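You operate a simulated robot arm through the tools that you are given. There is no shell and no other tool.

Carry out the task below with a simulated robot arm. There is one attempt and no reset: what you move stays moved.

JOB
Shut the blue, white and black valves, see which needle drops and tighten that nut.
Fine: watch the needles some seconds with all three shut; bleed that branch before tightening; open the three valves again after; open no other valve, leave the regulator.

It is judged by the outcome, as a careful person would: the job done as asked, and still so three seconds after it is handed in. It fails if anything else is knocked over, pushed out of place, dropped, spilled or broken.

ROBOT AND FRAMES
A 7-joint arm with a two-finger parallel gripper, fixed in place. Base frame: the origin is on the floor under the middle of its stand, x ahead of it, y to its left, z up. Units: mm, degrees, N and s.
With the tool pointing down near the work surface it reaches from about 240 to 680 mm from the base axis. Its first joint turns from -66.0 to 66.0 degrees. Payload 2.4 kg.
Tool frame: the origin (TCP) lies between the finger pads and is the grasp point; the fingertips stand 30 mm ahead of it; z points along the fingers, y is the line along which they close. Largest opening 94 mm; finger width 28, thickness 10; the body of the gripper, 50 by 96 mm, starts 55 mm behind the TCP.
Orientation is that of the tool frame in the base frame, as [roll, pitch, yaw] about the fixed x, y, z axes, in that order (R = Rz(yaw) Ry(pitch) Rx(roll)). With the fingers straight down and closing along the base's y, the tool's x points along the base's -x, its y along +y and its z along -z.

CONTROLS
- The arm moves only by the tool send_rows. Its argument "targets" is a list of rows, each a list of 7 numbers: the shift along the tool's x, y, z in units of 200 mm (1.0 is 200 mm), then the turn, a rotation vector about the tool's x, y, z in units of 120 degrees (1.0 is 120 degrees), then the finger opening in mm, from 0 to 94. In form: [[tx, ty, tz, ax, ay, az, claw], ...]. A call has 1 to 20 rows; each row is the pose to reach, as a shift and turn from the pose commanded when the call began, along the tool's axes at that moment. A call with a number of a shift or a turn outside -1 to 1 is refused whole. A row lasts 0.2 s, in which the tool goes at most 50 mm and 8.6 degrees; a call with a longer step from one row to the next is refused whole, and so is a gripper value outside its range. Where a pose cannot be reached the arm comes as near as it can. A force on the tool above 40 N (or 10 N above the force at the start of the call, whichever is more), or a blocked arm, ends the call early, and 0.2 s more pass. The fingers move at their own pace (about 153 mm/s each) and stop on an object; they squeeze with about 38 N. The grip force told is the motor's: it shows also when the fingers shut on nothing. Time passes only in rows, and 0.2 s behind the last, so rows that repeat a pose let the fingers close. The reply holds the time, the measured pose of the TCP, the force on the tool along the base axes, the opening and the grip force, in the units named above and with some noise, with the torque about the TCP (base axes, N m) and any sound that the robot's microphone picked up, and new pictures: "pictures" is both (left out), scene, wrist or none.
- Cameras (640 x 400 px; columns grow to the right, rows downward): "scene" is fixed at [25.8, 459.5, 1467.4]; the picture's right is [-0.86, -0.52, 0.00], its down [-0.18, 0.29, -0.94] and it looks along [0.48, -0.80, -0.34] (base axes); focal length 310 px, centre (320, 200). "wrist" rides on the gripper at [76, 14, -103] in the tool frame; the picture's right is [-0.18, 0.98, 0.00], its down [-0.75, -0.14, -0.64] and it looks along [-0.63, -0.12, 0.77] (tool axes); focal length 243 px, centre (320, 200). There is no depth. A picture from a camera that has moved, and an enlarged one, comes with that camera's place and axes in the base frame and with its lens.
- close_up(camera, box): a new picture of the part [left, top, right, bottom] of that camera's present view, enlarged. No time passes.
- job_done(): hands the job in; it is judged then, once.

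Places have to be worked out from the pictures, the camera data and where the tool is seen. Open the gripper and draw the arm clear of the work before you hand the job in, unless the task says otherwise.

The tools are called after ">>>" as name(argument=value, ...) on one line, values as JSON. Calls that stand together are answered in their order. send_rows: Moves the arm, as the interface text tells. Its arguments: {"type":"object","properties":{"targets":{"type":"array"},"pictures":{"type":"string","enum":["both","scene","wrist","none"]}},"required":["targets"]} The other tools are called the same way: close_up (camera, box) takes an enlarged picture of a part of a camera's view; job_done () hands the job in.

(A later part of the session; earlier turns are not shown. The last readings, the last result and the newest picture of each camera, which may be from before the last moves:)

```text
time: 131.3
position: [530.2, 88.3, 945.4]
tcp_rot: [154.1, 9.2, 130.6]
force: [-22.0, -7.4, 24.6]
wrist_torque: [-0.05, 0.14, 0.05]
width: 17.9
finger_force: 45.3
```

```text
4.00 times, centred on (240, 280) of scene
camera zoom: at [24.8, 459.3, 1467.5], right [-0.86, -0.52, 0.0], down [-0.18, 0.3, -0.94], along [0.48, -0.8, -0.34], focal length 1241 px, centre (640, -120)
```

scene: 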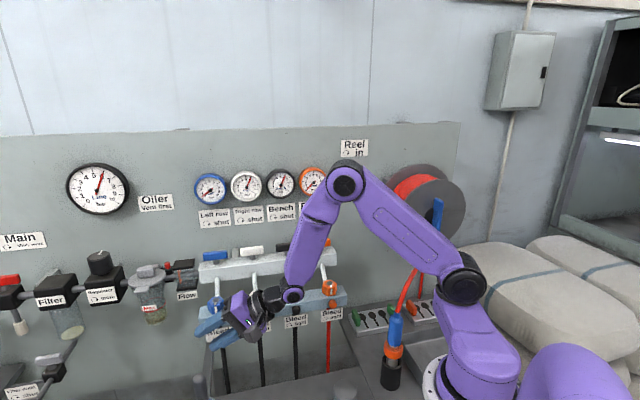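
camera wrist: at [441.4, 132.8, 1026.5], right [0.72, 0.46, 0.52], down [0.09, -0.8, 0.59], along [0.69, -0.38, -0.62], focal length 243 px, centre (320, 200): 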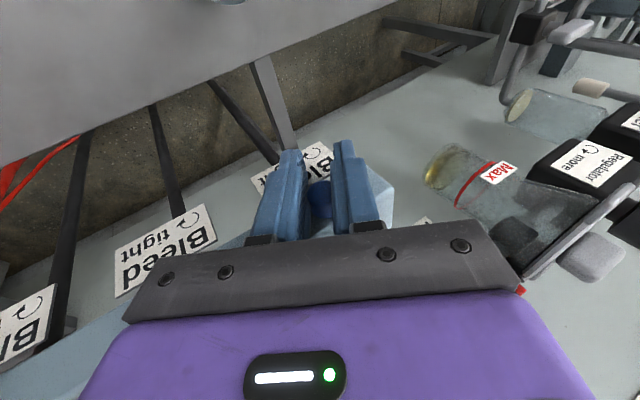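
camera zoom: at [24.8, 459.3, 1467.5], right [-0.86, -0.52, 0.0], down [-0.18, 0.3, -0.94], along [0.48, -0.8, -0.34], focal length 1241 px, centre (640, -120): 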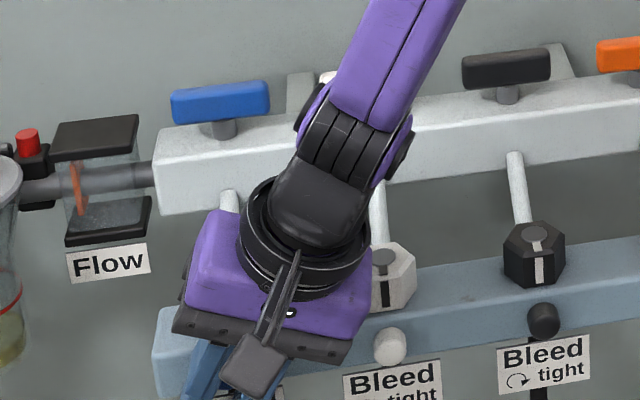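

Left is now exactly at 0: the branch is bled (screw cracked open), right and bench still at 6. I release the knob, back off and rise to look at the blue nut.

>>> send_rows(targets=[[0, 0, 0, 0, 0, 0, 30], [0, 0, 0, 0, 0, 0, 32], [0.123, 0, -0.0225, 0, 0, 0, 32], [0.246, 0, -0.045, 0, 0, 0, 32], [0.218, 0.077, -0.2, 0.053, 0, -0.01, 50], [0.19, 0.153, -0.355, 0.106, 0, -0.0195, 60], [0.161, 0.23, -0.51, 0.16, 0, -0.029, 60], [0.133, 0.3065, -0.665, 0.213, 0, -0.039, 60], [0.133, 0.3065, -0.665, 0.213, 0, -0.039, 60]], pictures="both")

>>> close_up(camera="scene", box=[190, 165, 240, 215])

```text
time: 133.3
position: [495.3, 125.1, 1084.4]
tcp_rot: [-179.6, 10.3, 135.1]
force: [-0.2, -0.1, 0.9]
wrist_torque: [-0.04, 0.03, 0.04]
width: 60.4
finger_force: 0.1
out of reach, approached as far as the arm can: row 5, 6
camera wrist: at [441.2, 198.7, 1171.9], right [0.82, 0.57, 0.03], down [0.35, -0.54, 0.77], along [0.45, -0.62, -0.64], focal length 243 px, centre (320, 200)
```

scene: 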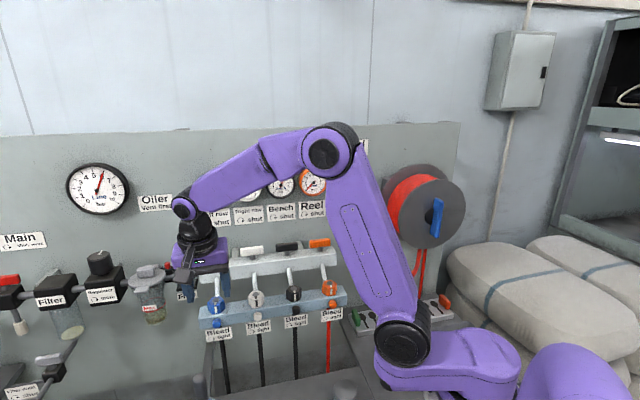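
wrist: 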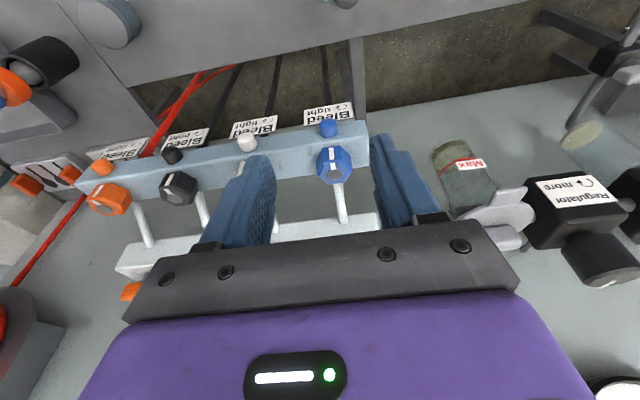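

```text
8.00 times, centred on (215, 190) of scene
camera zoom: at [25.8, 459.5, 1467.4], right [-0.86, -0.52, 0.0], down [-0.18, 0.29, -0.94], along [0.48, -0.8, -0.34], focal length 2483 px, centre (1160, 280)
```

zoom: 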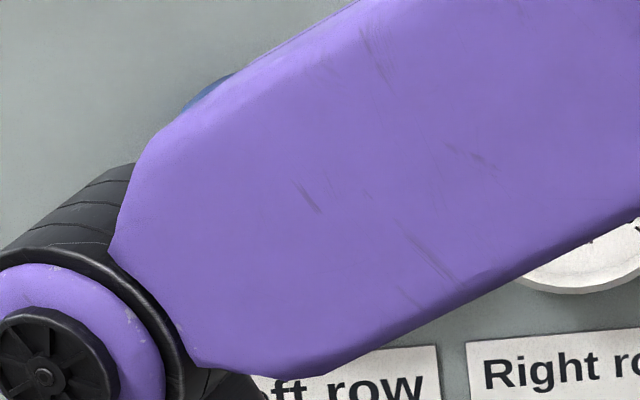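

I zoom in on the blue nut for its exact position and flat orientation.

>>> close_up(camera="wrist", box=[295, 110, 375, 210])

>>> close_up(camera="wrist", box=[80, 110, 260, 230])

>>> close_up(camera="scene", box=[195, 280, 275, 330])

```text
4.00 times, centred on (335, 160) of wrist
camera zoom: at [441.2, 198.7, 1171.9], right [0.82, 0.57, 0.03], down [0.35, -0.54, 0.77], along [0.45, -0.62, -0.64], focal length 970 px, centre (260, 360)
```

zoom: 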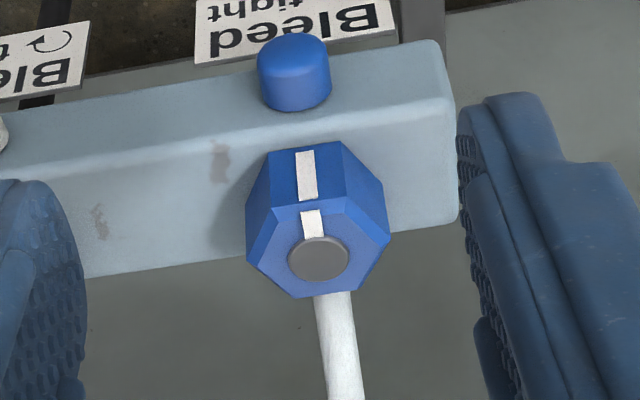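

```text
3.33 times, centred on (170, 170) of wrist
camera zoom: at [441.2, 198.7, 1171.9], right [0.82, 0.57, 0.03], down [0.35, -0.54, 0.77], along [0.45, -0.62, -0.64], focal length 809 px, centre (820, 300)
```

zoom: 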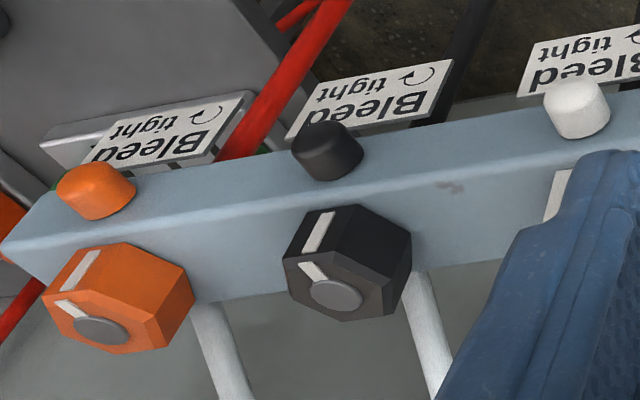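

```text
8.00 times, centred on (235, 305) of scene
camera zoom: at [25.8, 459.5, 1467.4], right [-0.86, -0.52, 0.0], down [-0.18, 0.29, -0.94], along [0.48, -0.8, -0.34], focal length 2483 px, centre (1000, -640)
```

zoom: 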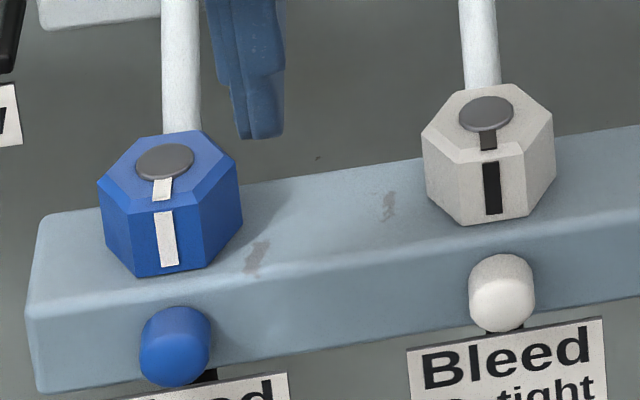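

The branch is bled; the blue nut sits at u≈440.6, n≈-351.3, its flats facing about az 132° (+60° steps), top z≈984. I stand the tool vertical and move above it.

>>> send_rows(targets=[[-0.1, 0.002, 0.04, 0, 0.04, 0, 60], [-0.2, 0.004, 0.08, 0, 0.0858, 0, 60], [-0.31, 0.007, 0.14, 0, 0.0858, 0, 60], [-0.4185, 0.0095, 0.2, 0, 0.0858, 0, 60], [-0.4185, 0.0095, 0.2, 0, 0.0858, 0, 60]], pictures="none")

>>> send_rows(targets=[[0, 0, 0, 0, 0, -0.055, 60], [0, 0, 0, 0, 0, -0.11, 60], [0, 0, 0, 0, 0, -0.165, 60], [0, 0, 0, 0, 0, -0.2217, 60], [0, 0, 0, 0, 0, -0.2217, 60]], pictures="both")

>>> close_up(camera="wrist", box=[260, 100, 380, 220])

>>> close_up(camera="scene", box=[190, 165, 240, 215])

```text
time: 134.5
position: [560.4, 62.8, 1059.3]
tcp_rot: [-179.6, -0.1, 135.1]
force: [0.0, -0.6, 0.3]
wrist_torque: [-0.01, -0.01, -0.02]
width: 60.1
finger_force: 0.2
```

```text
time: 135.7
position: [560.4, 63.3, 1060.1]
tcp_rot: [-179.7, -0.1, 161.9]
force: [-0.2, 0.0, 0.0]
wrist_torque: [-0.02, 0.04, -0.03]
width: 60.1
finger_force: 0.1
camera wrist: at [494.4, 99.0, 1162.0], right [0.48, 0.88, -0.01], down [0.68, -0.37, 0.64], along [0.56, -0.31, -0.77], focal length 243 px, centre (320, 200)
```

scene: 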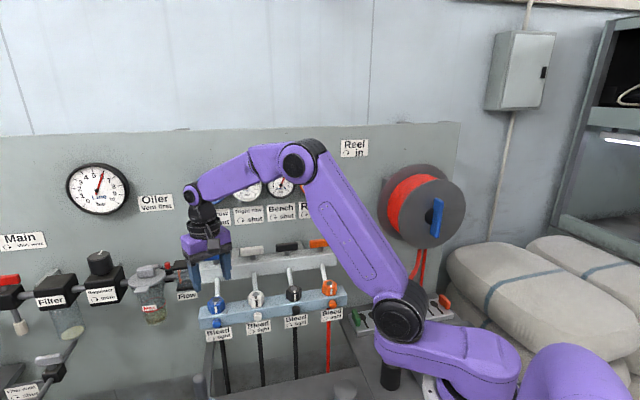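
wrist: 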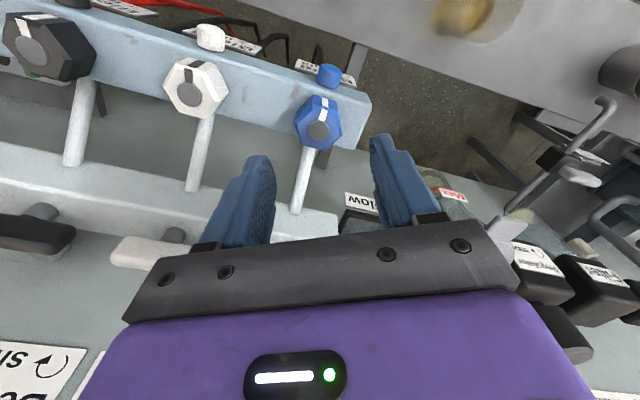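

```text
3.33 times, centred on (320, 160) of wrist
camera zoom: at [494.4, 99.0, 1162.0], right [0.48, 0.88, -0.01], down [0.68, -0.37, 0.64], along [0.56, -0.31, -0.77], focal length 809 px, centre (320, 333)
```

zoom: 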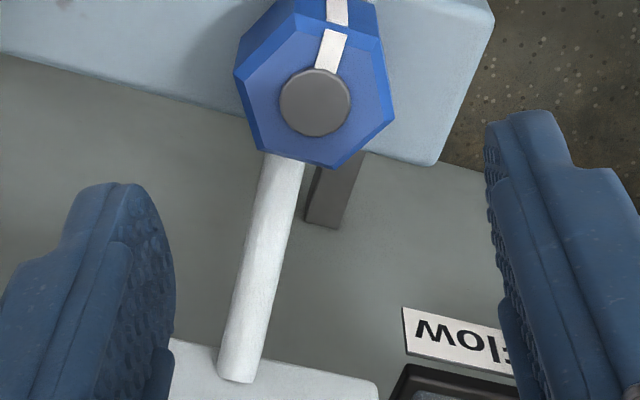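

```text
8.00 times, centred on (215, 190) of scene
camera zoom: at [25.8, 459.5, 1467.4], right [-0.86, -0.52, 0.0], down [-0.18, 0.29, -0.94], along [0.48, -0.8, -0.34], focal length 2483 px, centre (1160, 280)
```

zoom: 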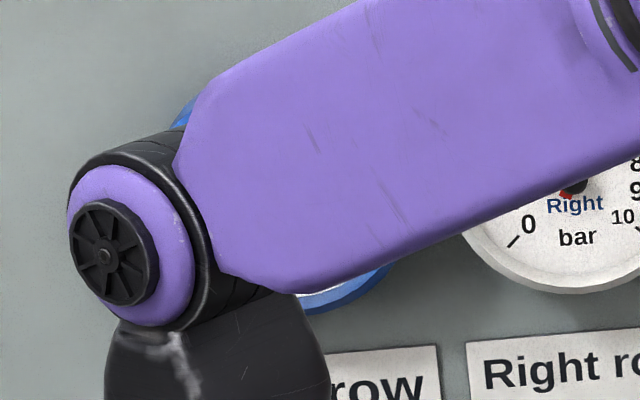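

The tool is centred over the nut within ~1.4 mm and aligned to its flats within ~2°. I trim and descend around it.

>>> send_rows(targets=[[0.001, -0.007, 0.08, 0, 0, -0.0125, 50], [0.001, -0.007, 0.17, 0, 0, -0.0125, 50], [0.001, -0.007, 0.26, 0, 0, -0.0125, 50], [0.001, -0.007, 0.315, 0, 0, -0.0125, 50], [0.001, -0.007, 0.315, 0, 0, -0.0125, 50]], pictures="both")

>>> close_up(camera="wrist", box=[240, 120, 400, 240])

>>> close_up(camera="scene", box=[180, 230, 280, 330])

```text
time: 136.9
position: [560.2, 62.2, 996.8]
tcp_rot: [-179.6, -0.1, 163.2]
force: [0.5, -0.3, 0.2]
wrist_torque: [0.0, -0.02, 0.0]
width: 49.9
finger_force: 0.0
camera wrist: at [493.0, 96.4, 1100.3], right [0.46, 0.89, -0.01], down [0.68, -0.35, 0.64], along [0.57, -0.3, -0.77], focal length 243 px, centre (320, 200)
```

scene: 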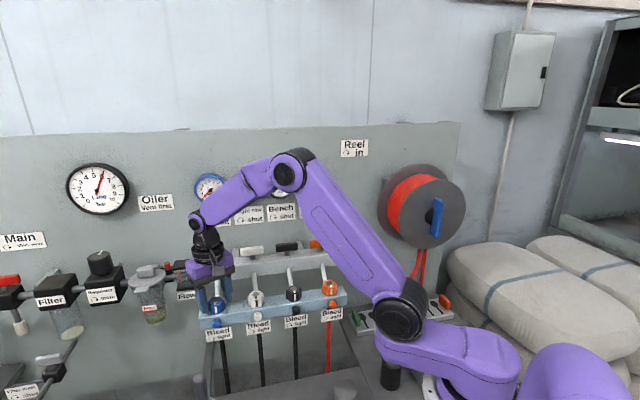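
wrist: 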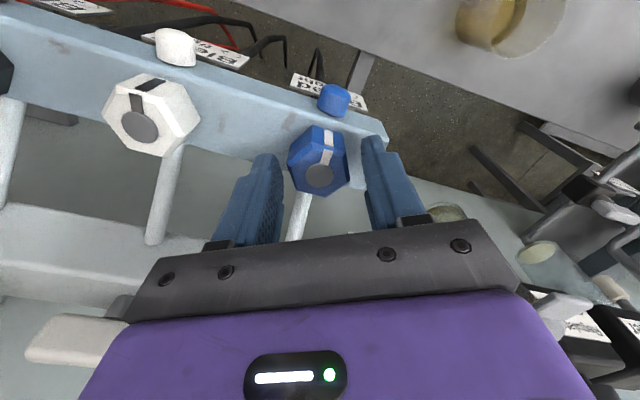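

```text
3.33 times, centred on (320, 180) of wrist
camera zoom: at [493.0, 96.4, 1100.3], right [0.46, 0.89, -0.01], down [0.68, -0.35, 0.64], along [0.57, -0.3, -0.77], focal length 809 px, centre (320, 267)
```

zoom: 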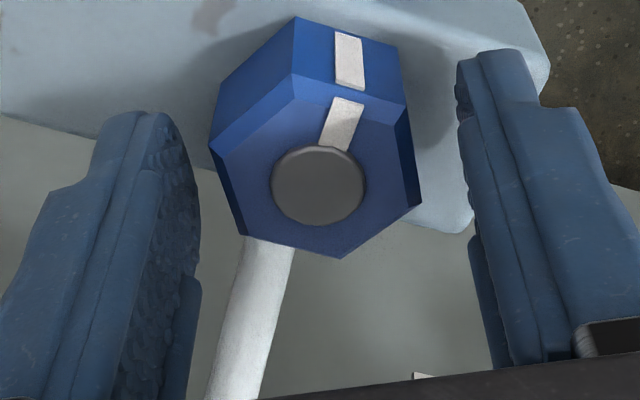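

```text
4.00 times, centred on (230, 280) of scene
camera zoom: at [25.8, 459.5, 1467.4], right [-0.86, -0.52, 0.0], down [-0.18, 0.29, -0.94], along [0.48, -0.8, -0.34], focal length 1241 px, centre (680, -120)
```

zoom: 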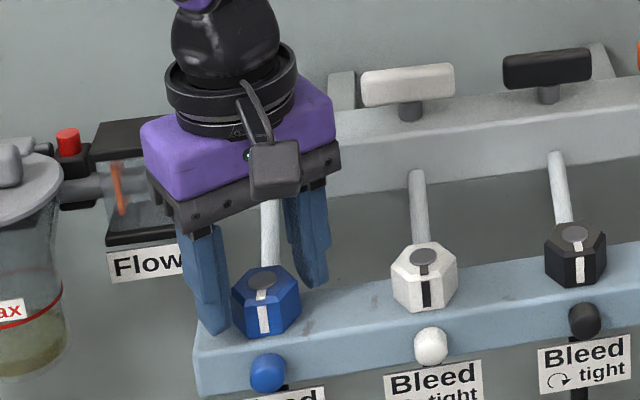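

Fingers straddle the nut's flats with clearance all round. Closing on the nut.

>>> send_rows(targets=[[0.006, 0, 0, 0, 0, 0, 40], [0.006, 0, 0, 0, 0, 0, 30], [0.006, 0, 0, 0, 0, 0, 20], [0.006, 0, 0, 0, 0, 0, 20]], pictures="wrist")

>>> close_up(camera="wrist", box=[240, 120, 400, 240])

```text
time: 137.9
position: [558.6, 61.0, 997.2]
tcp_rot: [-179.7, -0.3, 163.3]
force: [-2.1, -3.1, -1.0]
wrist_torque: [0.37, -0.1, 0.06]
width: 34.5
finger_force: 44.8
camera wrist: at [492.1, 96.0, 1100.1], right [0.46, 0.89, -0.01], down [0.68, -0.35, 0.64], along [0.57, -0.3, -0.77], focal length 243 px, centre (320, 200)
```

wrist: 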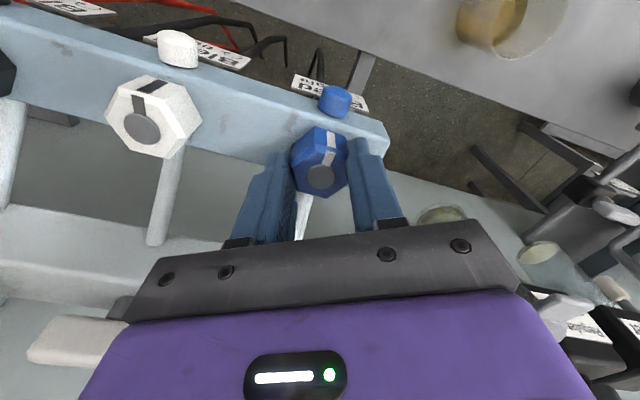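

```text
3.33 times, centred on (320, 180) of wrist
camera zoom: at [492.1, 96.0, 1100.1], right [0.46, 0.89, -0.01], down [0.68, -0.35, 0.64], along [0.57, -0.3, -0.77], focal length 809 px, centre (320, 267)
```

zoom: 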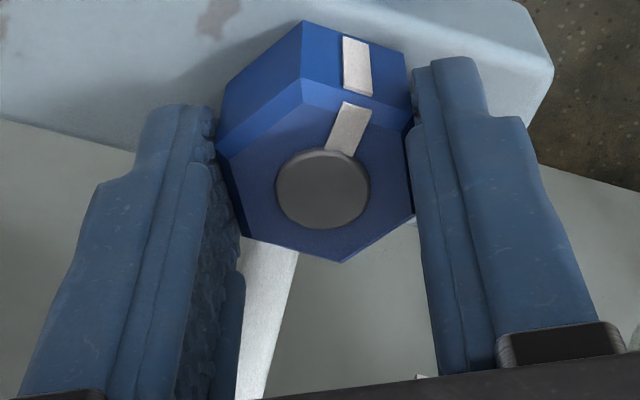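

Gripped on the flats at 34.5 mm, almost no strain. I start tightening: clockwise, 5° per row, first 20°.

>>> send_rows(targets=[[0, 0, 0, 0, 0, 0.0417, 20], [0, 0, 0, 0, 0, 0.0833, 20], [0, 0, 0, 0, 0, 0.125, 20], [0, 0, 0, 0, 0, 0.1667, 20]], pictures="wrist")

>>> close_up(camera="wrist", box=[240, 120, 400, 240])

```text
time: 138.9
position: [561.0, 61.7, 997.2]
tcp_rot: [-179.8, 0.0, 143.1]
force: [3.4, 1.2, 5.8]
wrist_torque: [0.79, 0.58, -0.02]
width: 34.5
finger_force: 44.7
camera wrist: at [508.5, 118.1, 1099.7], right [0.74, 0.68, 0.0], down [0.52, -0.56, 0.64], along [0.43, -0.47, -0.77], focal length 243 px, centre (320, 200)
```

wrist: 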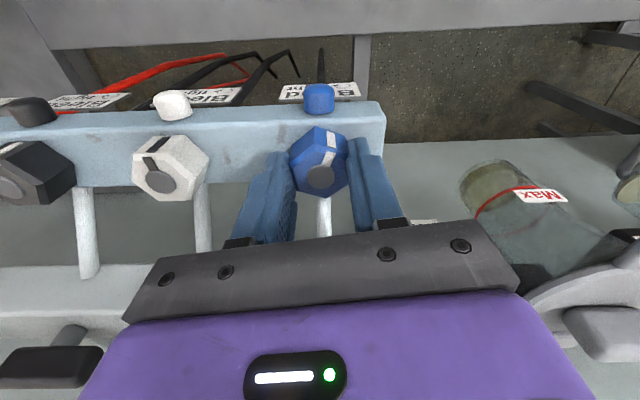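

```text
3.33 times, centred on (320, 180) of wrist
camera zoom: at [508.5, 118.1, 1099.7], right [0.74, 0.68, 0.0], down [0.52, -0.56, 0.64], along [0.43, -0.47, -0.77], focal length 809 px, centre (320, 267)
```

zoom: 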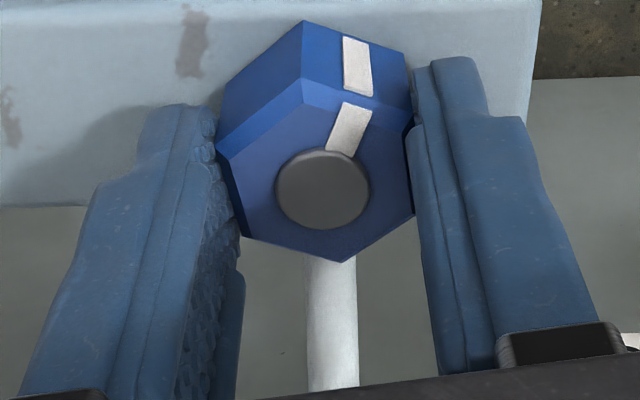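

The nut turns with the tool (image unchanged relative to the fingers). I continue another 40° clockwise.

>>> send_rows(targets=[[0, 0, 0, 0, 0, 0.0417, 20], [0, 0, 0, 0, 0, 0.0833, 20], [0, 0, 0, 0, 0, 0.125, 20], [0, 0, 0, 0, 0, 0.1667, 20], [0, 0, 0, 0, 0, 0.2083, 20], [0, 0, 0, 0, 0, 0.25, 20], [0, 0, 0, 0, 0, 0.2917, 20], [0, 0, 0, 0, 0, 0.3333, 20]], pictures="wrist")

>>> close_up(camera="wrist", box=[240, 120, 400, 240])

```text
time: 140.7
position: [560.5, 62.3, 997.2]
tcp_rot: [179.9, 0.2, 103.1]
force: [18.0, 16.5, 5.4]
wrist_torque: [0.53, -0.09, 0.05]
width: 34.5
finger_force: 44.8
camera wrist: at [558.6, 139.5, 1099.5], right [1.0, 0.04, 0.0], down [0.03, -0.76, 0.64], along [0.03, -0.64, -0.76], focal length 243 px, centre (320, 200)
```

wrist: 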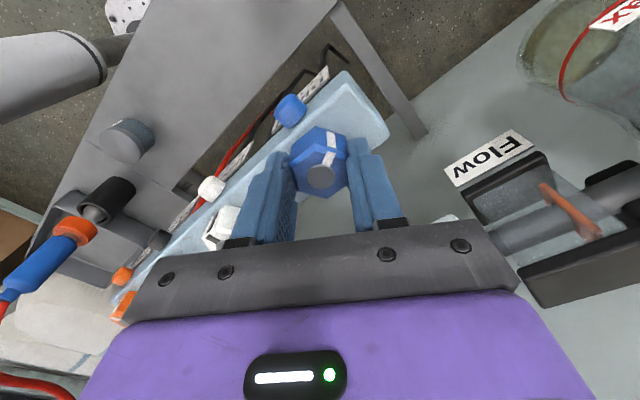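

```text
3.33 times, centred on (320, 180) of wrist
camera zoom: at [558.6, 139.5, 1099.5], right [1.0, 0.04, 0.0], down [0.03, -0.76, 0.64], along [0.03, -0.64, -0.76], focal length 809 px, centre (320, 267)
```

zoom: 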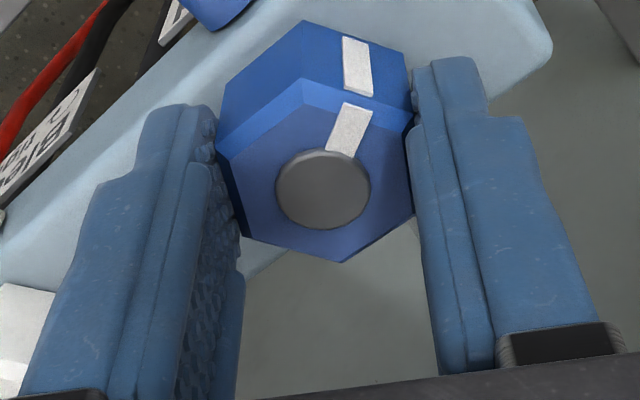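

60° done, still turning freely (no tightening torque). I open, swing back 60°, correct the centre by ~1.7 mm, and re-grip for another turn.

>>> send_rows(targets=[[0, 0, 0, 0, 0, 0, 50], [0, 0, 0, 0, 0, 0, 50], [-0.0052, 0.007, 0, 0, 0, -0.0625, 50], [-0.0052, 0.007, 0, 0, 0, -0.125, 50], [-0.0052, 0.007, 0, 0, 0, -0.1875, 50], [-0.0052, 0.007, 0, 0, 0, -0.25, 50], [-0.0052, 0.007, 0, 0, 0, -0.3125, 50], [-0.0052, 0.007, 0, 0, 0, -0.375, 50], [-0.0052, 0.007, 0, 0, 0, -0.4375, 50], [-0.0052, 0.007, 0, 0, 0, -0.5, 50], [-0.0052, 0.007, 0, 0, 0, -0.5, 50], [-0.0052, 0.007, 0, 0, 0, -0.5, 40], [-0.0052, 0.007, 0, 0, 0, -0.5, 30], [-0.0052, 0.007, 0, 0, 0, -0.5, 20], [-0.0052, 0.007, 0, 0, 0, -0.5, 20]], pictures="wrist")

>>> close_up(camera="wrist", box=[240, 120, 400, 240])

```text
time: 143.9
position: [562.0, 61.1, 997.6]
tcp_rot: [-179.7, -0.1, 163.1]
force: [1.0, 0.8, -0.6]
wrist_torque: [0.45, -0.05, -0.01]
width: 34.5
finger_force: 45.5
camera wrist: at [493.5, 95.4, 1099.7], right [0.46, 0.89, -0.01], down [0.68, -0.35, 0.64], along [0.57, -0.3, -0.77], focal length 243 px, centre (320, 200)
```

wrist: 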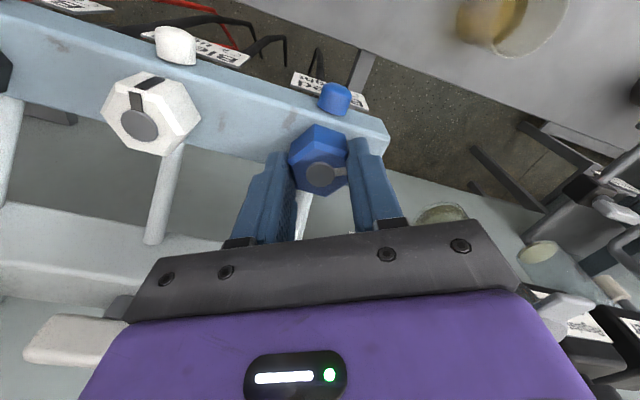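

```text
3.33 times, centred on (320, 180) of wrist
camera zoom: at [493.5, 95.4, 1099.7], right [0.46, 0.89, -0.01], down [0.68, -0.35, 0.64], along [0.57, -0.3, -0.77], focal length 809 px, centre (320, 267)
```

zoom: 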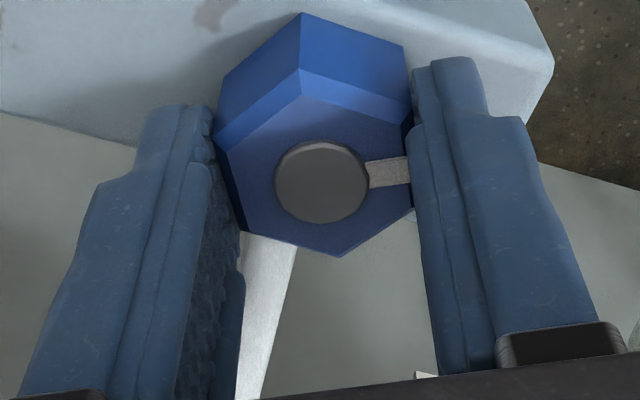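

The stripe shows the nut has advanced exactly 60°. Second clockwise stroke, watching torque.

>>> send_rows(targets=[[0, 0, 0, 0, 0, 0.0417, 20], [0, 0, 0, 0, 0, 0.0833, 20], [0, 0, 0, 0, 0, 0.125, 20], [0, 0, 0, 0, 0, 0.1667, 20], [0, 0, 0, 0, 0, 0.2083, 20], [0, 0, 0, 0, 0, 0.25, 20]], pictures="wrist")

>>> close_up(camera="wrist", box=[240, 120, 400, 240])

```text
time: 145.3
position: [561.8, 62.3, 996.7]
tcp_rot: [-179.7, -0.1, 133.2]
force: [2.0, 5.1, -1.0]
wrist_torque: [0.57, -0.39, 1.1]
width: 39.2
finger_force: 45.1
camera wrist: at [520.6, 125.8, 1098.9], right [0.84, 0.54, -0.01], down [0.42, -0.64, 0.64], along [0.34, -0.54, -0.77], focal length 243 px, centre (320, 200)
```

wrist: 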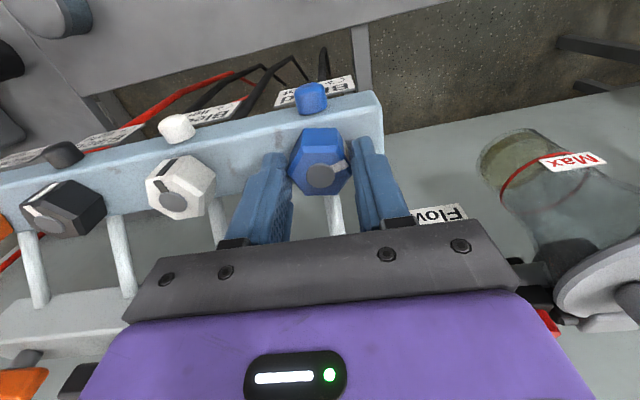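

```text
3.33 times, centred on (320, 180) of wrist
camera zoom: at [520.6, 125.8, 1098.9], right [0.84, 0.54, -0.01], down [0.42, -0.64, 0.64], along [0.34, -0.54, -0.77], focal length 809 px, centre (320, 267)
```

zoom: 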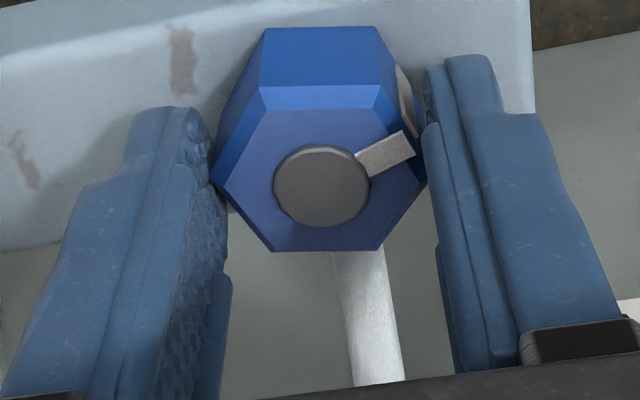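

The nut has come up tight: torque rose to 1.1 N·m and the fingers started to ride over the corners (39 mm). I open, go back to the flats, and re-grip to verify with a firm final check.

>>> send_rows(targets=[[0, 0, 0, 0, 0, 0, 50], [0, 0, 0, 0, 0, 0, 50], [0, 0, 0, 0, 0, -0.06, 50], [0, 0, 0, 0, 0, -0.12, 50], [0, 0, 0, 0, 0, -0.18, 50], [0, 0, 0, 0, 0, -0.235, 50], [0, 0, 0, 0, 0, -0.235, 50]], pictures="wrist")

>>> close_up(camera="wrist", box=[240, 120, 400, 240])

>>> close_up(camera="scene", box=[190, 165, 240, 215])

```text
time: 146.9
position: [560.8, 60.3, 996.6]
tcp_rot: [-179.7, -0.1, 161.5]
force: [-0.2, 0.0, 0.1]
wrist_torque: [0.0, -0.02, -0.05]
width: 50.0
finger_force: 0.1
camera wrist: at [494.4, 97.5, 1099.4], right [0.49, 0.87, -0.01], down [0.67, -0.37, 0.64], along [0.56, -0.31, -0.77], focal length 243 px, centre (320, 200)
```

wrist: 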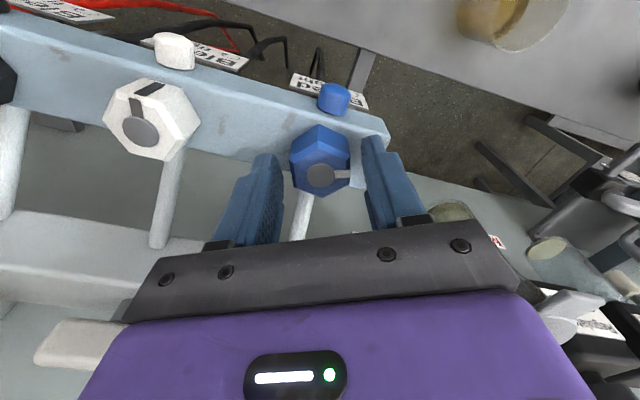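

```text
3.33 times, centred on (320, 180) of wrist
camera zoom: at [494.4, 97.5, 1099.4], right [0.49, 0.87, -0.01], down [0.67, -0.37, 0.64], along [0.56, -0.31, -0.77], focal length 809 px, centre (320, 267)
```

zoom: 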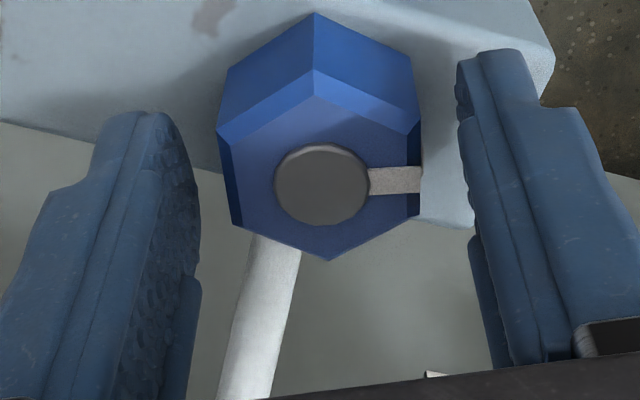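

```text
8.00 times, centred on (215, 190) of scene
camera zoom: at [25.8, 459.5, 1467.4], right [-0.86, -0.52, 0.0], down [-0.18, 0.29, -0.94], along [0.48, -0.8, -0.34], focal length 2483 px, centre (1160, 280)
```

zoom: 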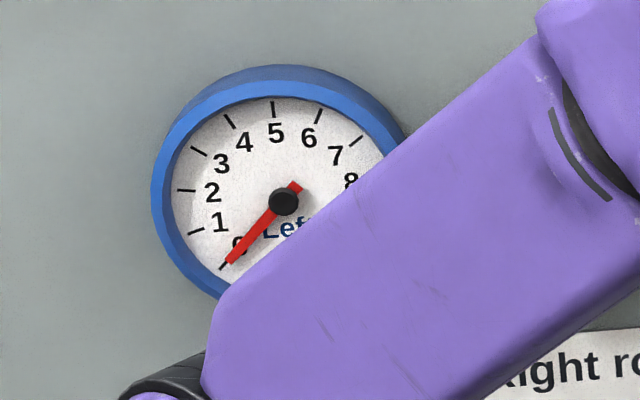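

Nut flats are 5° past my grip angle: it advanced ~67° in total before seating. Left reads 0. I align, re-grip flush and apply a firm final nudge clockwise to confirm it's tight.

>>> send_rows(targets=[[0, 0, 0, 0, 0, 0.044, 50], [0, 0, 0, 0, 0, 0.044, 40], [0, 0, 0, 0, 0, 0.044, 30], [0, 0, 0, 0, 0, 0.044, 20], [0, 0, 0, 0, 0, 0.044, 20], [0, 0, 0, 0, 0, 0.06, 20], [0, 0, 0, 0, 0, 0.076, 20], [0, 0, 0, 0, 0, 0.092, 20]], pictures="wrist")

>>> close_up(camera="wrist", box=[240, 120, 400, 240])

```text
time: 148.7
position: [561.5, 60.8, 998.2]
tcp_rot: [-179.6, -0.2, 150.6]
force: [-0.1, 0.7, -8.3]
wrist_torque: [0.18, -0.34, 1.57]
width: 35.3
finger_force: 44.8
camera wrist: at [502.8, 110.3, 1099.2], right [0.64, 0.77, -0.01], down [0.59, -0.49, 0.64], along [0.49, -0.42, -0.77], focal length 243 px, centre (320, 200)
```

wrist: 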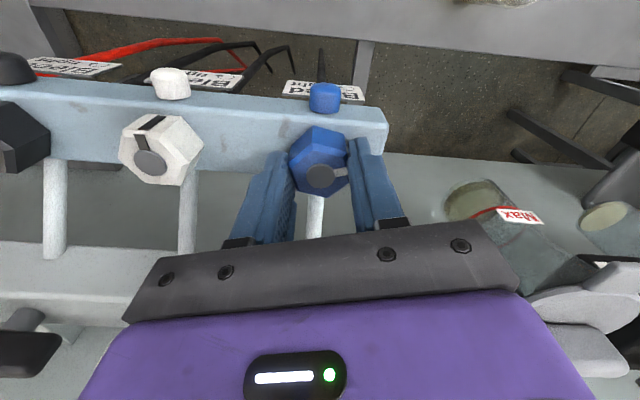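

```text
3.33 times, centred on (320, 180) of wrist
camera zoom: at [502.8, 110.3, 1099.2], right [0.64, 0.77, -0.01], down [0.59, -0.49, 0.64], along [0.49, -0.42, -0.77], focal length 809 px, centre (320, 267)
```

zoom: 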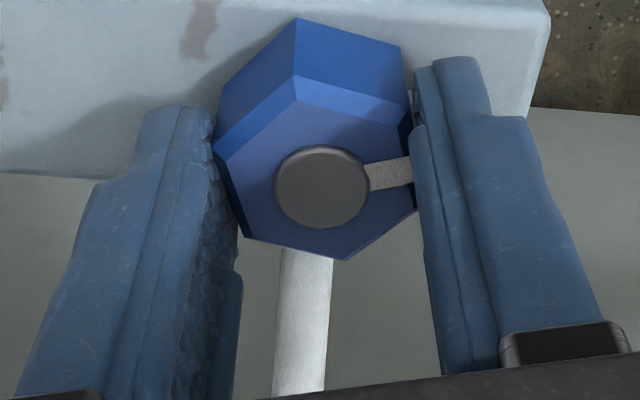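

Torque reaches 1.57 N·m against the flats: it's tight. One more small push to be sure it doesn't creep further.

>>> send_rows(targets=[[0, 0, 0, 0, 0, 0.0125, 20], [0, 0, 0, 0, 0, 0.025, 20], [0, 0, 0, 0, 0, 0.025, 20]], pictures="none")

>>> close_up(camera="wrist", box=[240, 120, 400, 240])

```text
time: 149.5
position: [561.5, 61.2, 997.4]
tcp_rot: [-179.7, -0.2, 147.4]
force: [-2.0, 1.2, -4.4]
wrist_torque: [0.7, -0.03, 1.36]
width: 36.1
finger_force: 45.3
```

```text
3.33 times, centred on (320, 180) of wrist
camera zoom: at [506.0, 113.2, 1099.3], right [0.69, 0.73, -0.01], down [0.56, -0.52, 0.64], along [0.46, -0.44, -0.77], focal length 809 px, centre (320, 267)
```

zoom: 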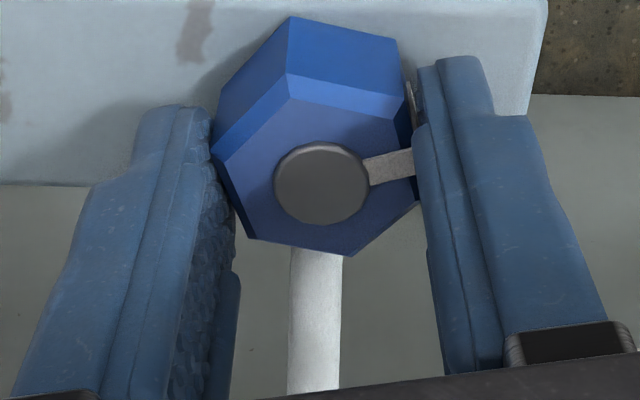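

The nut no longer moves (70° total), so it's tight. I release and lift off.

>>> send_rows(targets=[[0, 0, 0, 0, 0, 0, 45], [0, 0, 0, 0, 0, 0, 55], [0, 0, -0.12, 0, 0, 0, 55], [0, 0, -0.3, 0, 0, 0, 55], [0, 0, -0.33, 0, 0, 0.052, 50], [0, 0, -0.33, 0, 0, 0.103, 45], [0, 0, -0.33, 0, 0, 0.103, 45]], pictures="both")

>>> close_up(camera="scene", box=[180, 230, 300, 340])

```text
time: 151.1
position: [562.3, 61.1, 1063.6]
tcp_rot: [-179.6, 0.0, 134.9]
force: [0.2, -0.1, 0.5]
wrist_torque: [0.03, -0.02, 0.02]
width: 45.1
finger_force: 0.0
camera wrist: at [519.6, 124.3, 1165.2], right [0.83, 0.56, -0.01], down [0.44, -0.63, 0.64], along [0.36, -0.53, -0.77], focal length 243 px, centre (320, 200)
```

scene: 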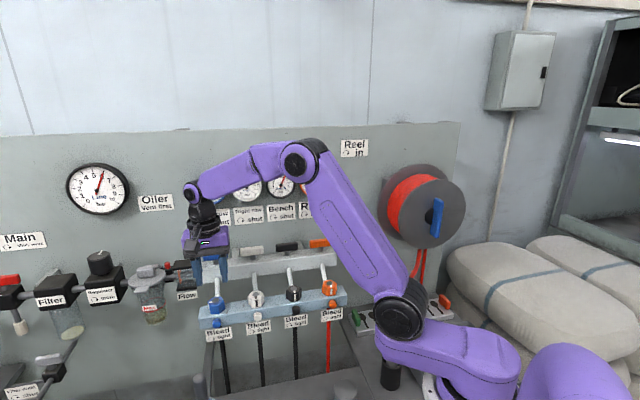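
wrist: 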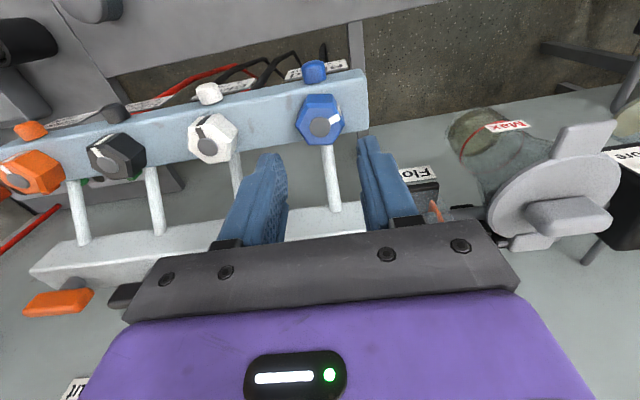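

```text
3.64 times, centred on (240, 285) of scene
camera zoom: at [25.8, 459.5, 1467.4], right [-0.86, -0.52, 0.0], down [-0.18, 0.29, -0.94], along [0.48, -0.8, -0.34], focal length 1128 px, centre (611, -109)
```

zoom: 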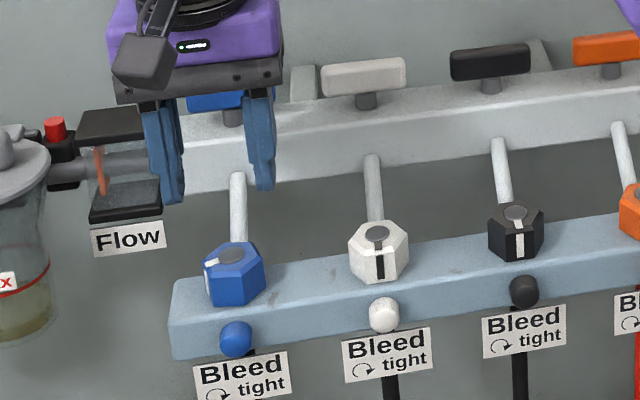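

Next I close the bleed screw again. I move back in front of the knob with the 10° lean.

>>> send_rows(targets=[[0.2, 0, 0, 0, -0.028, 0, 45], [0.4, 0, 0.05, 0, -0.056, 0, 45], [0.46, 0, 0.2, 0, -0.0833, 0, 45], [0.46, 0, 0.315, 0, -0.0833, 0, 45], [0.46, 0, 0.315, 0, -0.0833, 0, 45]], pictures="none")

>>> send_rows(targets=[[0, 0, 0, 0.0656, 0, -0.0116, 45], [0, 0, 0, 0.1313, 0, -0.0232, 45], [0, 0, 0, 0.197, 0, -0.0347, 45], [0, 0, 0, 0.2626, 0, -0.0463, 45], [0, 0, 0, 0.3283, 0, -0.0579, 45], [0, 0, 0, 0.3283, 0, -0.0579, 45]], pictures="both")

>>> close_up(camera="wrist", box=[240, 140, 400, 260])

```text
time: 152.3
position: [495.4, 126.3, 1000.0]
tcp_rot: [-179.6, 9.8, 135.1]
force: [-0.1, 0.0, -0.1]
wrist_torque: [0.0, 0.04, 0.04]
width: 45.1
finger_force: 0.2
```

```text
time: 153.7
position: [496.7, 126.6, 999.5]
tcp_rot: [-139.1, 7.5, 141.6]
force: [0.8, -0.2, 0.1]
wrist_torque: [-0.01, -0.01, -0.01]
width: 45.1
finger_force: 0.0
camera wrist: at [478.8, 238.2, 1056.9], right [0.67, 0.42, -0.61], down [0.72, -0.17, 0.67], along [0.17, -0.89, -0.42], focal length 243 px, centre (320, 200)
```

scene: 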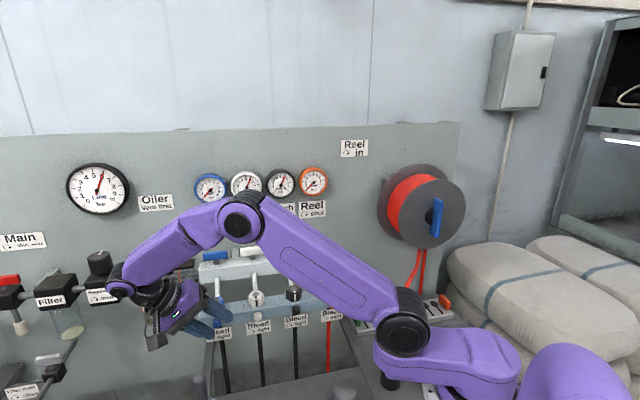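
wrist: 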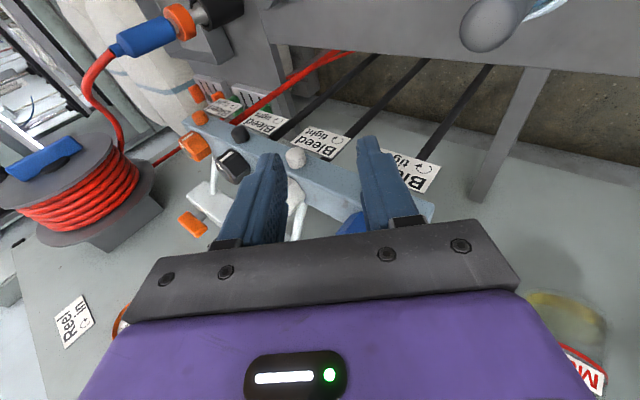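

```text
3.33 times, centred on (320, 200) of wrist
camera zoom: at [478.8, 238.2, 1056.9], right [0.67, 0.42, -0.61], down [0.72, -0.17, 0.67], along [0.17, -0.89, -0.42], focal length 809 px, centre (320, 200)
```

zoom: 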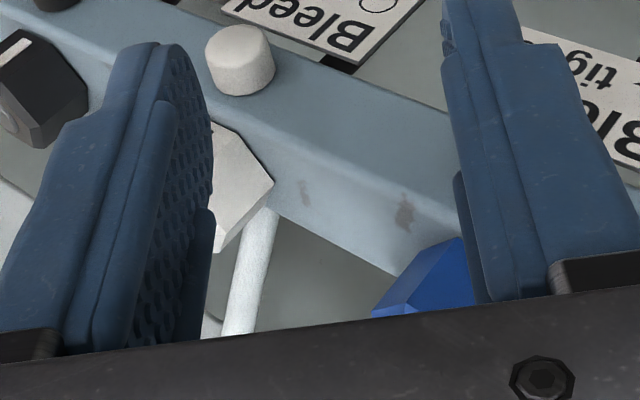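

θ=+40° is reachable. I lower to knob height in front, then look.

>>> send_rows(targets=[[-0.002, 0.06, 0.07, 0, 0, 0, 38], [-0.004, 0.125, 0.14, 0, 0, 0, 36], [-0.005, 0.188, 0.2145, 0, 0, 0, 36], [-0.005, 0.188, 0.2145, 0, 0, 0, 36]], pictures="wrist")

>>> close_up(camera="wrist", box=[240, 140, 400, 260])

```text
time: 154.7
position: [502.8, 120.8, 944.1]
tcp_rot: [-139.3, 7.6, 141.6]
force: [0.0, -0.3, -0.2]
wrist_torque: [-0.01, 0.02, -0.06]
width: 35.9
finger_force: 0.0
camera wrist: at [485.4, 233.5, 1001.3], right [0.67, 0.42, -0.61], down [0.72, -0.17, 0.67], along [0.17, -0.89, -0.42], focal length 243 px, centre (320, 200)
```

wrist: 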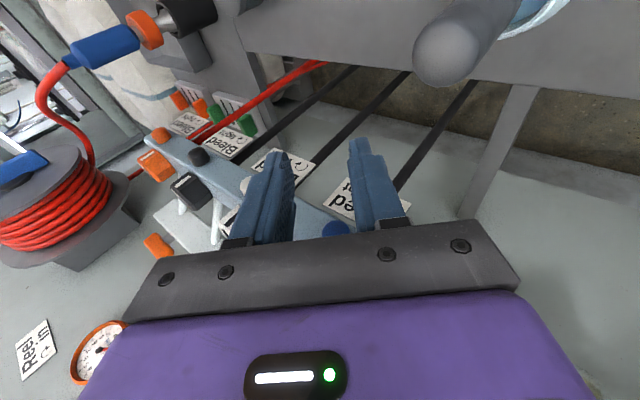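

```text
3.33 times, centred on (320, 200) of wrist
camera zoom: at [485.4, 233.5, 1001.3], right [0.67, 0.42, -0.61], down [0.72, -0.17, 0.67], along [0.17, -0.89, -0.42], focal length 809 px, centre (320, 200)
```

zoom: 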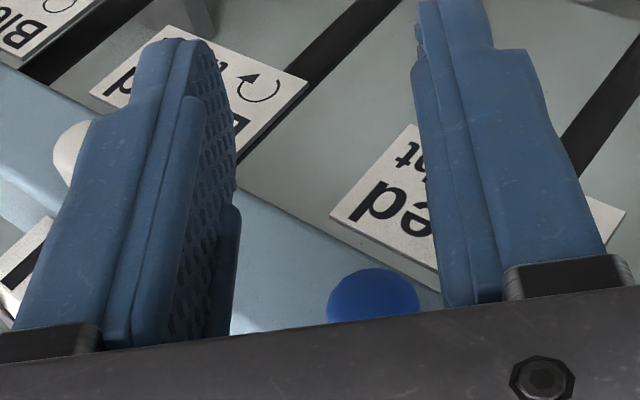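

Knob is ~2 mm off along the closing direction; I correct, move in and close.

>>> send_rows(targets=[[-0.05, 0.01, 0.0085, 0, 0, 0, 36], [-0.12, 0.01, 0.021, 0, 0, 0, 36], [-0.17, 0.01, 0.0295, 0, 0, 0, 36], [-0.199, 0.01, 0.0345, 0, 0, 0, 36], [-0.199, 0.01, 0.0345, 0, 0, 0, 25], [-0.199, 0.01, 0.0345, 0, 0, 0, 10], [-0.199, 0.01, 0.0345, 0, 0, 0, 0], [-0.199, 0.01, 0.0345, 0, 0, 0, 0]], pictures="wrist")

>>> close_up(camera="wrist", box=[304, 170, 336, 190])

```text
time: 156.5
position: [532.1, 93.4, 942.0]
tcp_rot: [-139.2, 7.6, 141.5]
force: [-0.6, -1.7, 0.6]
wrist_torque: [-0.01, 0.06, -0.11]
width: 19.2
finger_force: 44.7
camera wrist: at [515.5, 205.2, 999.7], right [0.67, 0.42, -0.61], down [0.72, -0.17, 0.67], along [0.17, -0.89, -0.42], focal length 243 px, centre (320, 200)
```

wrist: 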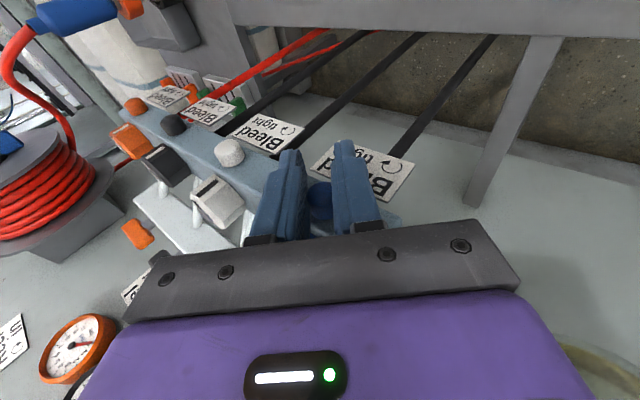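

```text
16.00 times, centred on (320, 180) of wrist
camera zoom: at [515.5, 205.2, 999.7], right [0.67, 0.42, -0.61], down [0.72, -0.17, 0.67], along [0.17, -0.89, -0.42], focal length 3882 px, centre (320, 520)
```

zoom: 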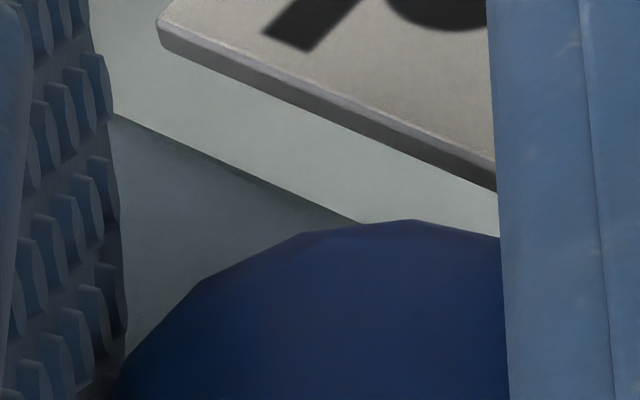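

Perfectly centred grip (≈0 N, 19.2 mm). I turn clockwise slowly: 2° per row for 20°.

>>> send_rows(targets=[[0, -0.0005, 0, -0.0164, 0, 0.0028, 0], [0, -0.001, 0, -0.0328, 0, 0.0057, 0], [0, -0.0016, 0, -0.0493, 0, 0.0085, 0], [0, -0.0021, 0, -0.0657, 0, 0.0114, 0], [0, -0.0026, 0.0002, -0.0821, 0, 0.0142, 0], [0, -0.0031, 0.0003, -0.0985, 0, 0.017, 0], [0, -0.0036, 0.0004, -0.1149, 0, 0.0199, 0], [0, -0.0041, 0.0006, -0.1314, 0, 0.0227, 0], [0, -0.0046, 0.0007, -0.1478, 0, 0.0255, 0], [0, -0.0051, 0.0009, -0.1642, 0, 0.0283, 0]], pictures="none")

>>> close_up(camera="wrist", box=[304, 170, 336, 190])

```text
time: 158.4
position: [532.8, 93.0, 946.1]
tcp_rot: [-156.0, 9.3, 139.1]
force: [-1.3, -1.6, 4.9]
wrist_torque: [-0.19, 0.03, -0.03]
width: 17.9
finger_force: 44.8
stopped in row 9: the force on the tool passed its limit at 41 N (the readings are from after the stop); the commanded pose is now the measured one
```

```text
16.00 times, centred on (320, 180) of wrist
camera zoom: at [502.2, 191.5, 1019.6], right [0.77, 0.52, -0.37], down [0.57, -0.32, 0.76], along [0.28, -0.79, -0.54], focal length 3882 px, centre (320, 520)
```

zoom: 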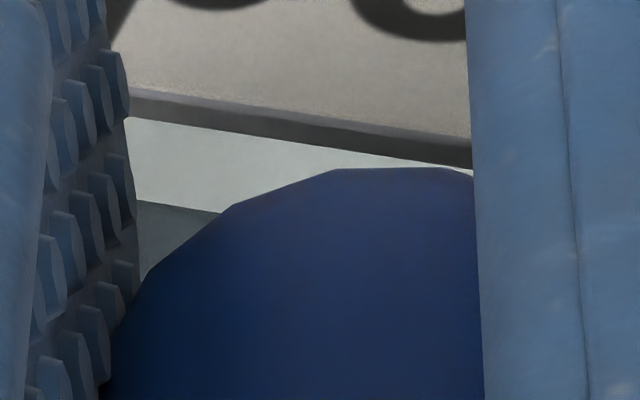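

The knob itself stayed put while the grip slid (force reached 41 N), which is what a seated screw would do. I re-grip and apply one more clockwise effort to be sure it's home.

>>> send_rows(targets=[[0, 0, 0, 0, 0, 0, 26], [0, 0, 0.015, 0, 0, 0, 26], [0, 0, 0.015, 0, 0, 0, 10], [0, 0, 0.015, 0, 0, 0, 0], [0, 0, 0.015, 0, 0, 0, 0], [0, -0.0005, 0.015, -0.0164, 0, 0.0028, 0], [0, -0.001, 0.015, -0.0328, 0, 0.0057, 0], [0, -0.0016, 0.015, -0.0493, 0, 0.0085, 0], [0, -0.0021, 0.015, -0.0657, 0, 0.0114, 0], [0, -0.0026, 0.0152, -0.0821, 0, 0.0142, 0], [0, -0.0031, 0.0153, -0.0985, 0, 0.017, 0]], pictures="none")

>>> close_up(camera="wrist", box=[304, 170, 336, 190])

```text
time: 160.8
position: [533.3, 91.2, 944.7]
tcp_rot: [-167.0, 10.1, 137.4]
force: [-4.7, -0.7, 7.1]
wrist_torque: [-0.14, 0.03, -0.04]
width: 18.2
finger_force: 45.5
stopped in row 11: the force on the tool passed its limit at 41 N (the readings are from after the stop); the commanded pose is now the measured one
```

```text
16.00 times, centred on (320, 180) of wrist
camera zoom: at [491.6, 179.0, 1026.6], right [0.81, 0.55, -0.19], down [0.47, -0.42, 0.78], along [0.35, -0.72, -0.6], focal length 3882 px, centre (320, 520)
```

zoom: 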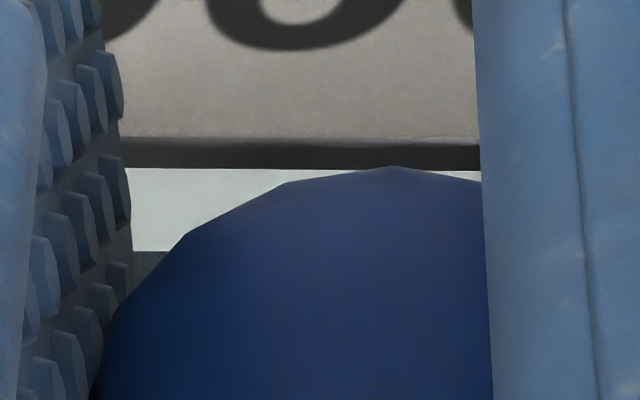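

Same behaviour: the screw is firmly home against clockwise effort. I release, back off and straighten up.

>>> send_rows(targets=[[0, 0, 0, 0, 0, 0, 28], [0, 0, 0, 0, 0, 0, 30], [0.123, 0, -0.021, 0, 0, 0, 30], [0.246, 0, -0.0425, 0, 0, 0, 30], [0.246, 0, -0.1, -0.052, 0, 0.009, 40], [0.246, 0, -0.15, -0.104, 0, 0.018, 45], [0.246, 0, -0.3, -0.104, 0, 0.018, 45], [0.246, 0, -0.45, -0.104, 0, 0.018, 45], [0.246, 0, -0.45, -0.104, 0, 0.018, 45]], pictures="scene")

>>> close_up(camera="scene", box=[120, 165, 250, 300])

```text
time: 162.8
position: [500.5, 150.7, 1023.0]
tcp_rot: [-180.0, 10.2, 135.1]
force: [0.2, 0.1, -0.4]
wrist_torque: [0.0, -0.03, -0.01]
width: 44.9
finger_force: 0.0
```

scene: 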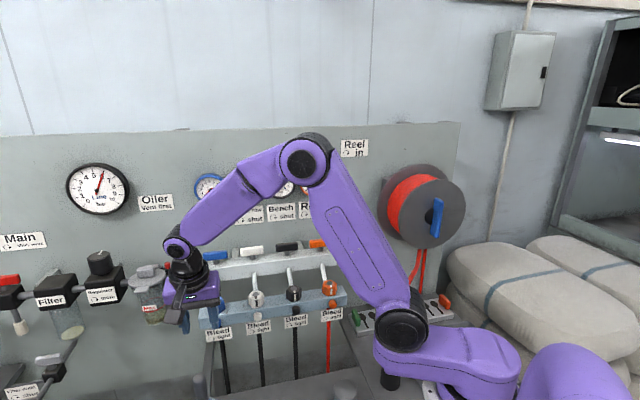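

```text
2.96 times, centred on (185, 232) of scene
camera zoom: at [25.8, 459.5, 1467.4], right [-0.86, -0.52, 0.0], down [-0.18, 0.29, -0.94], along [0.48, -0.8, -0.34], focal length 920 px, centre (720, 104)
```

zoom: 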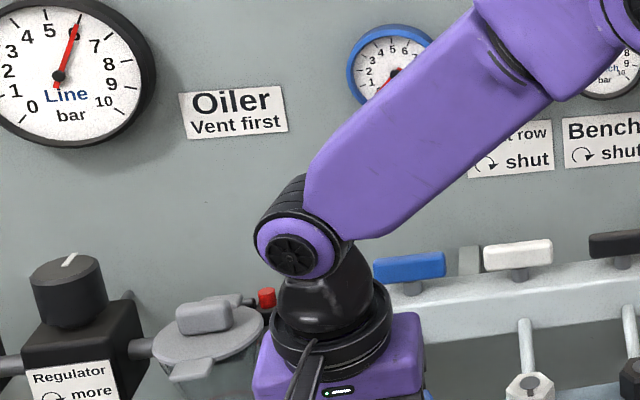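

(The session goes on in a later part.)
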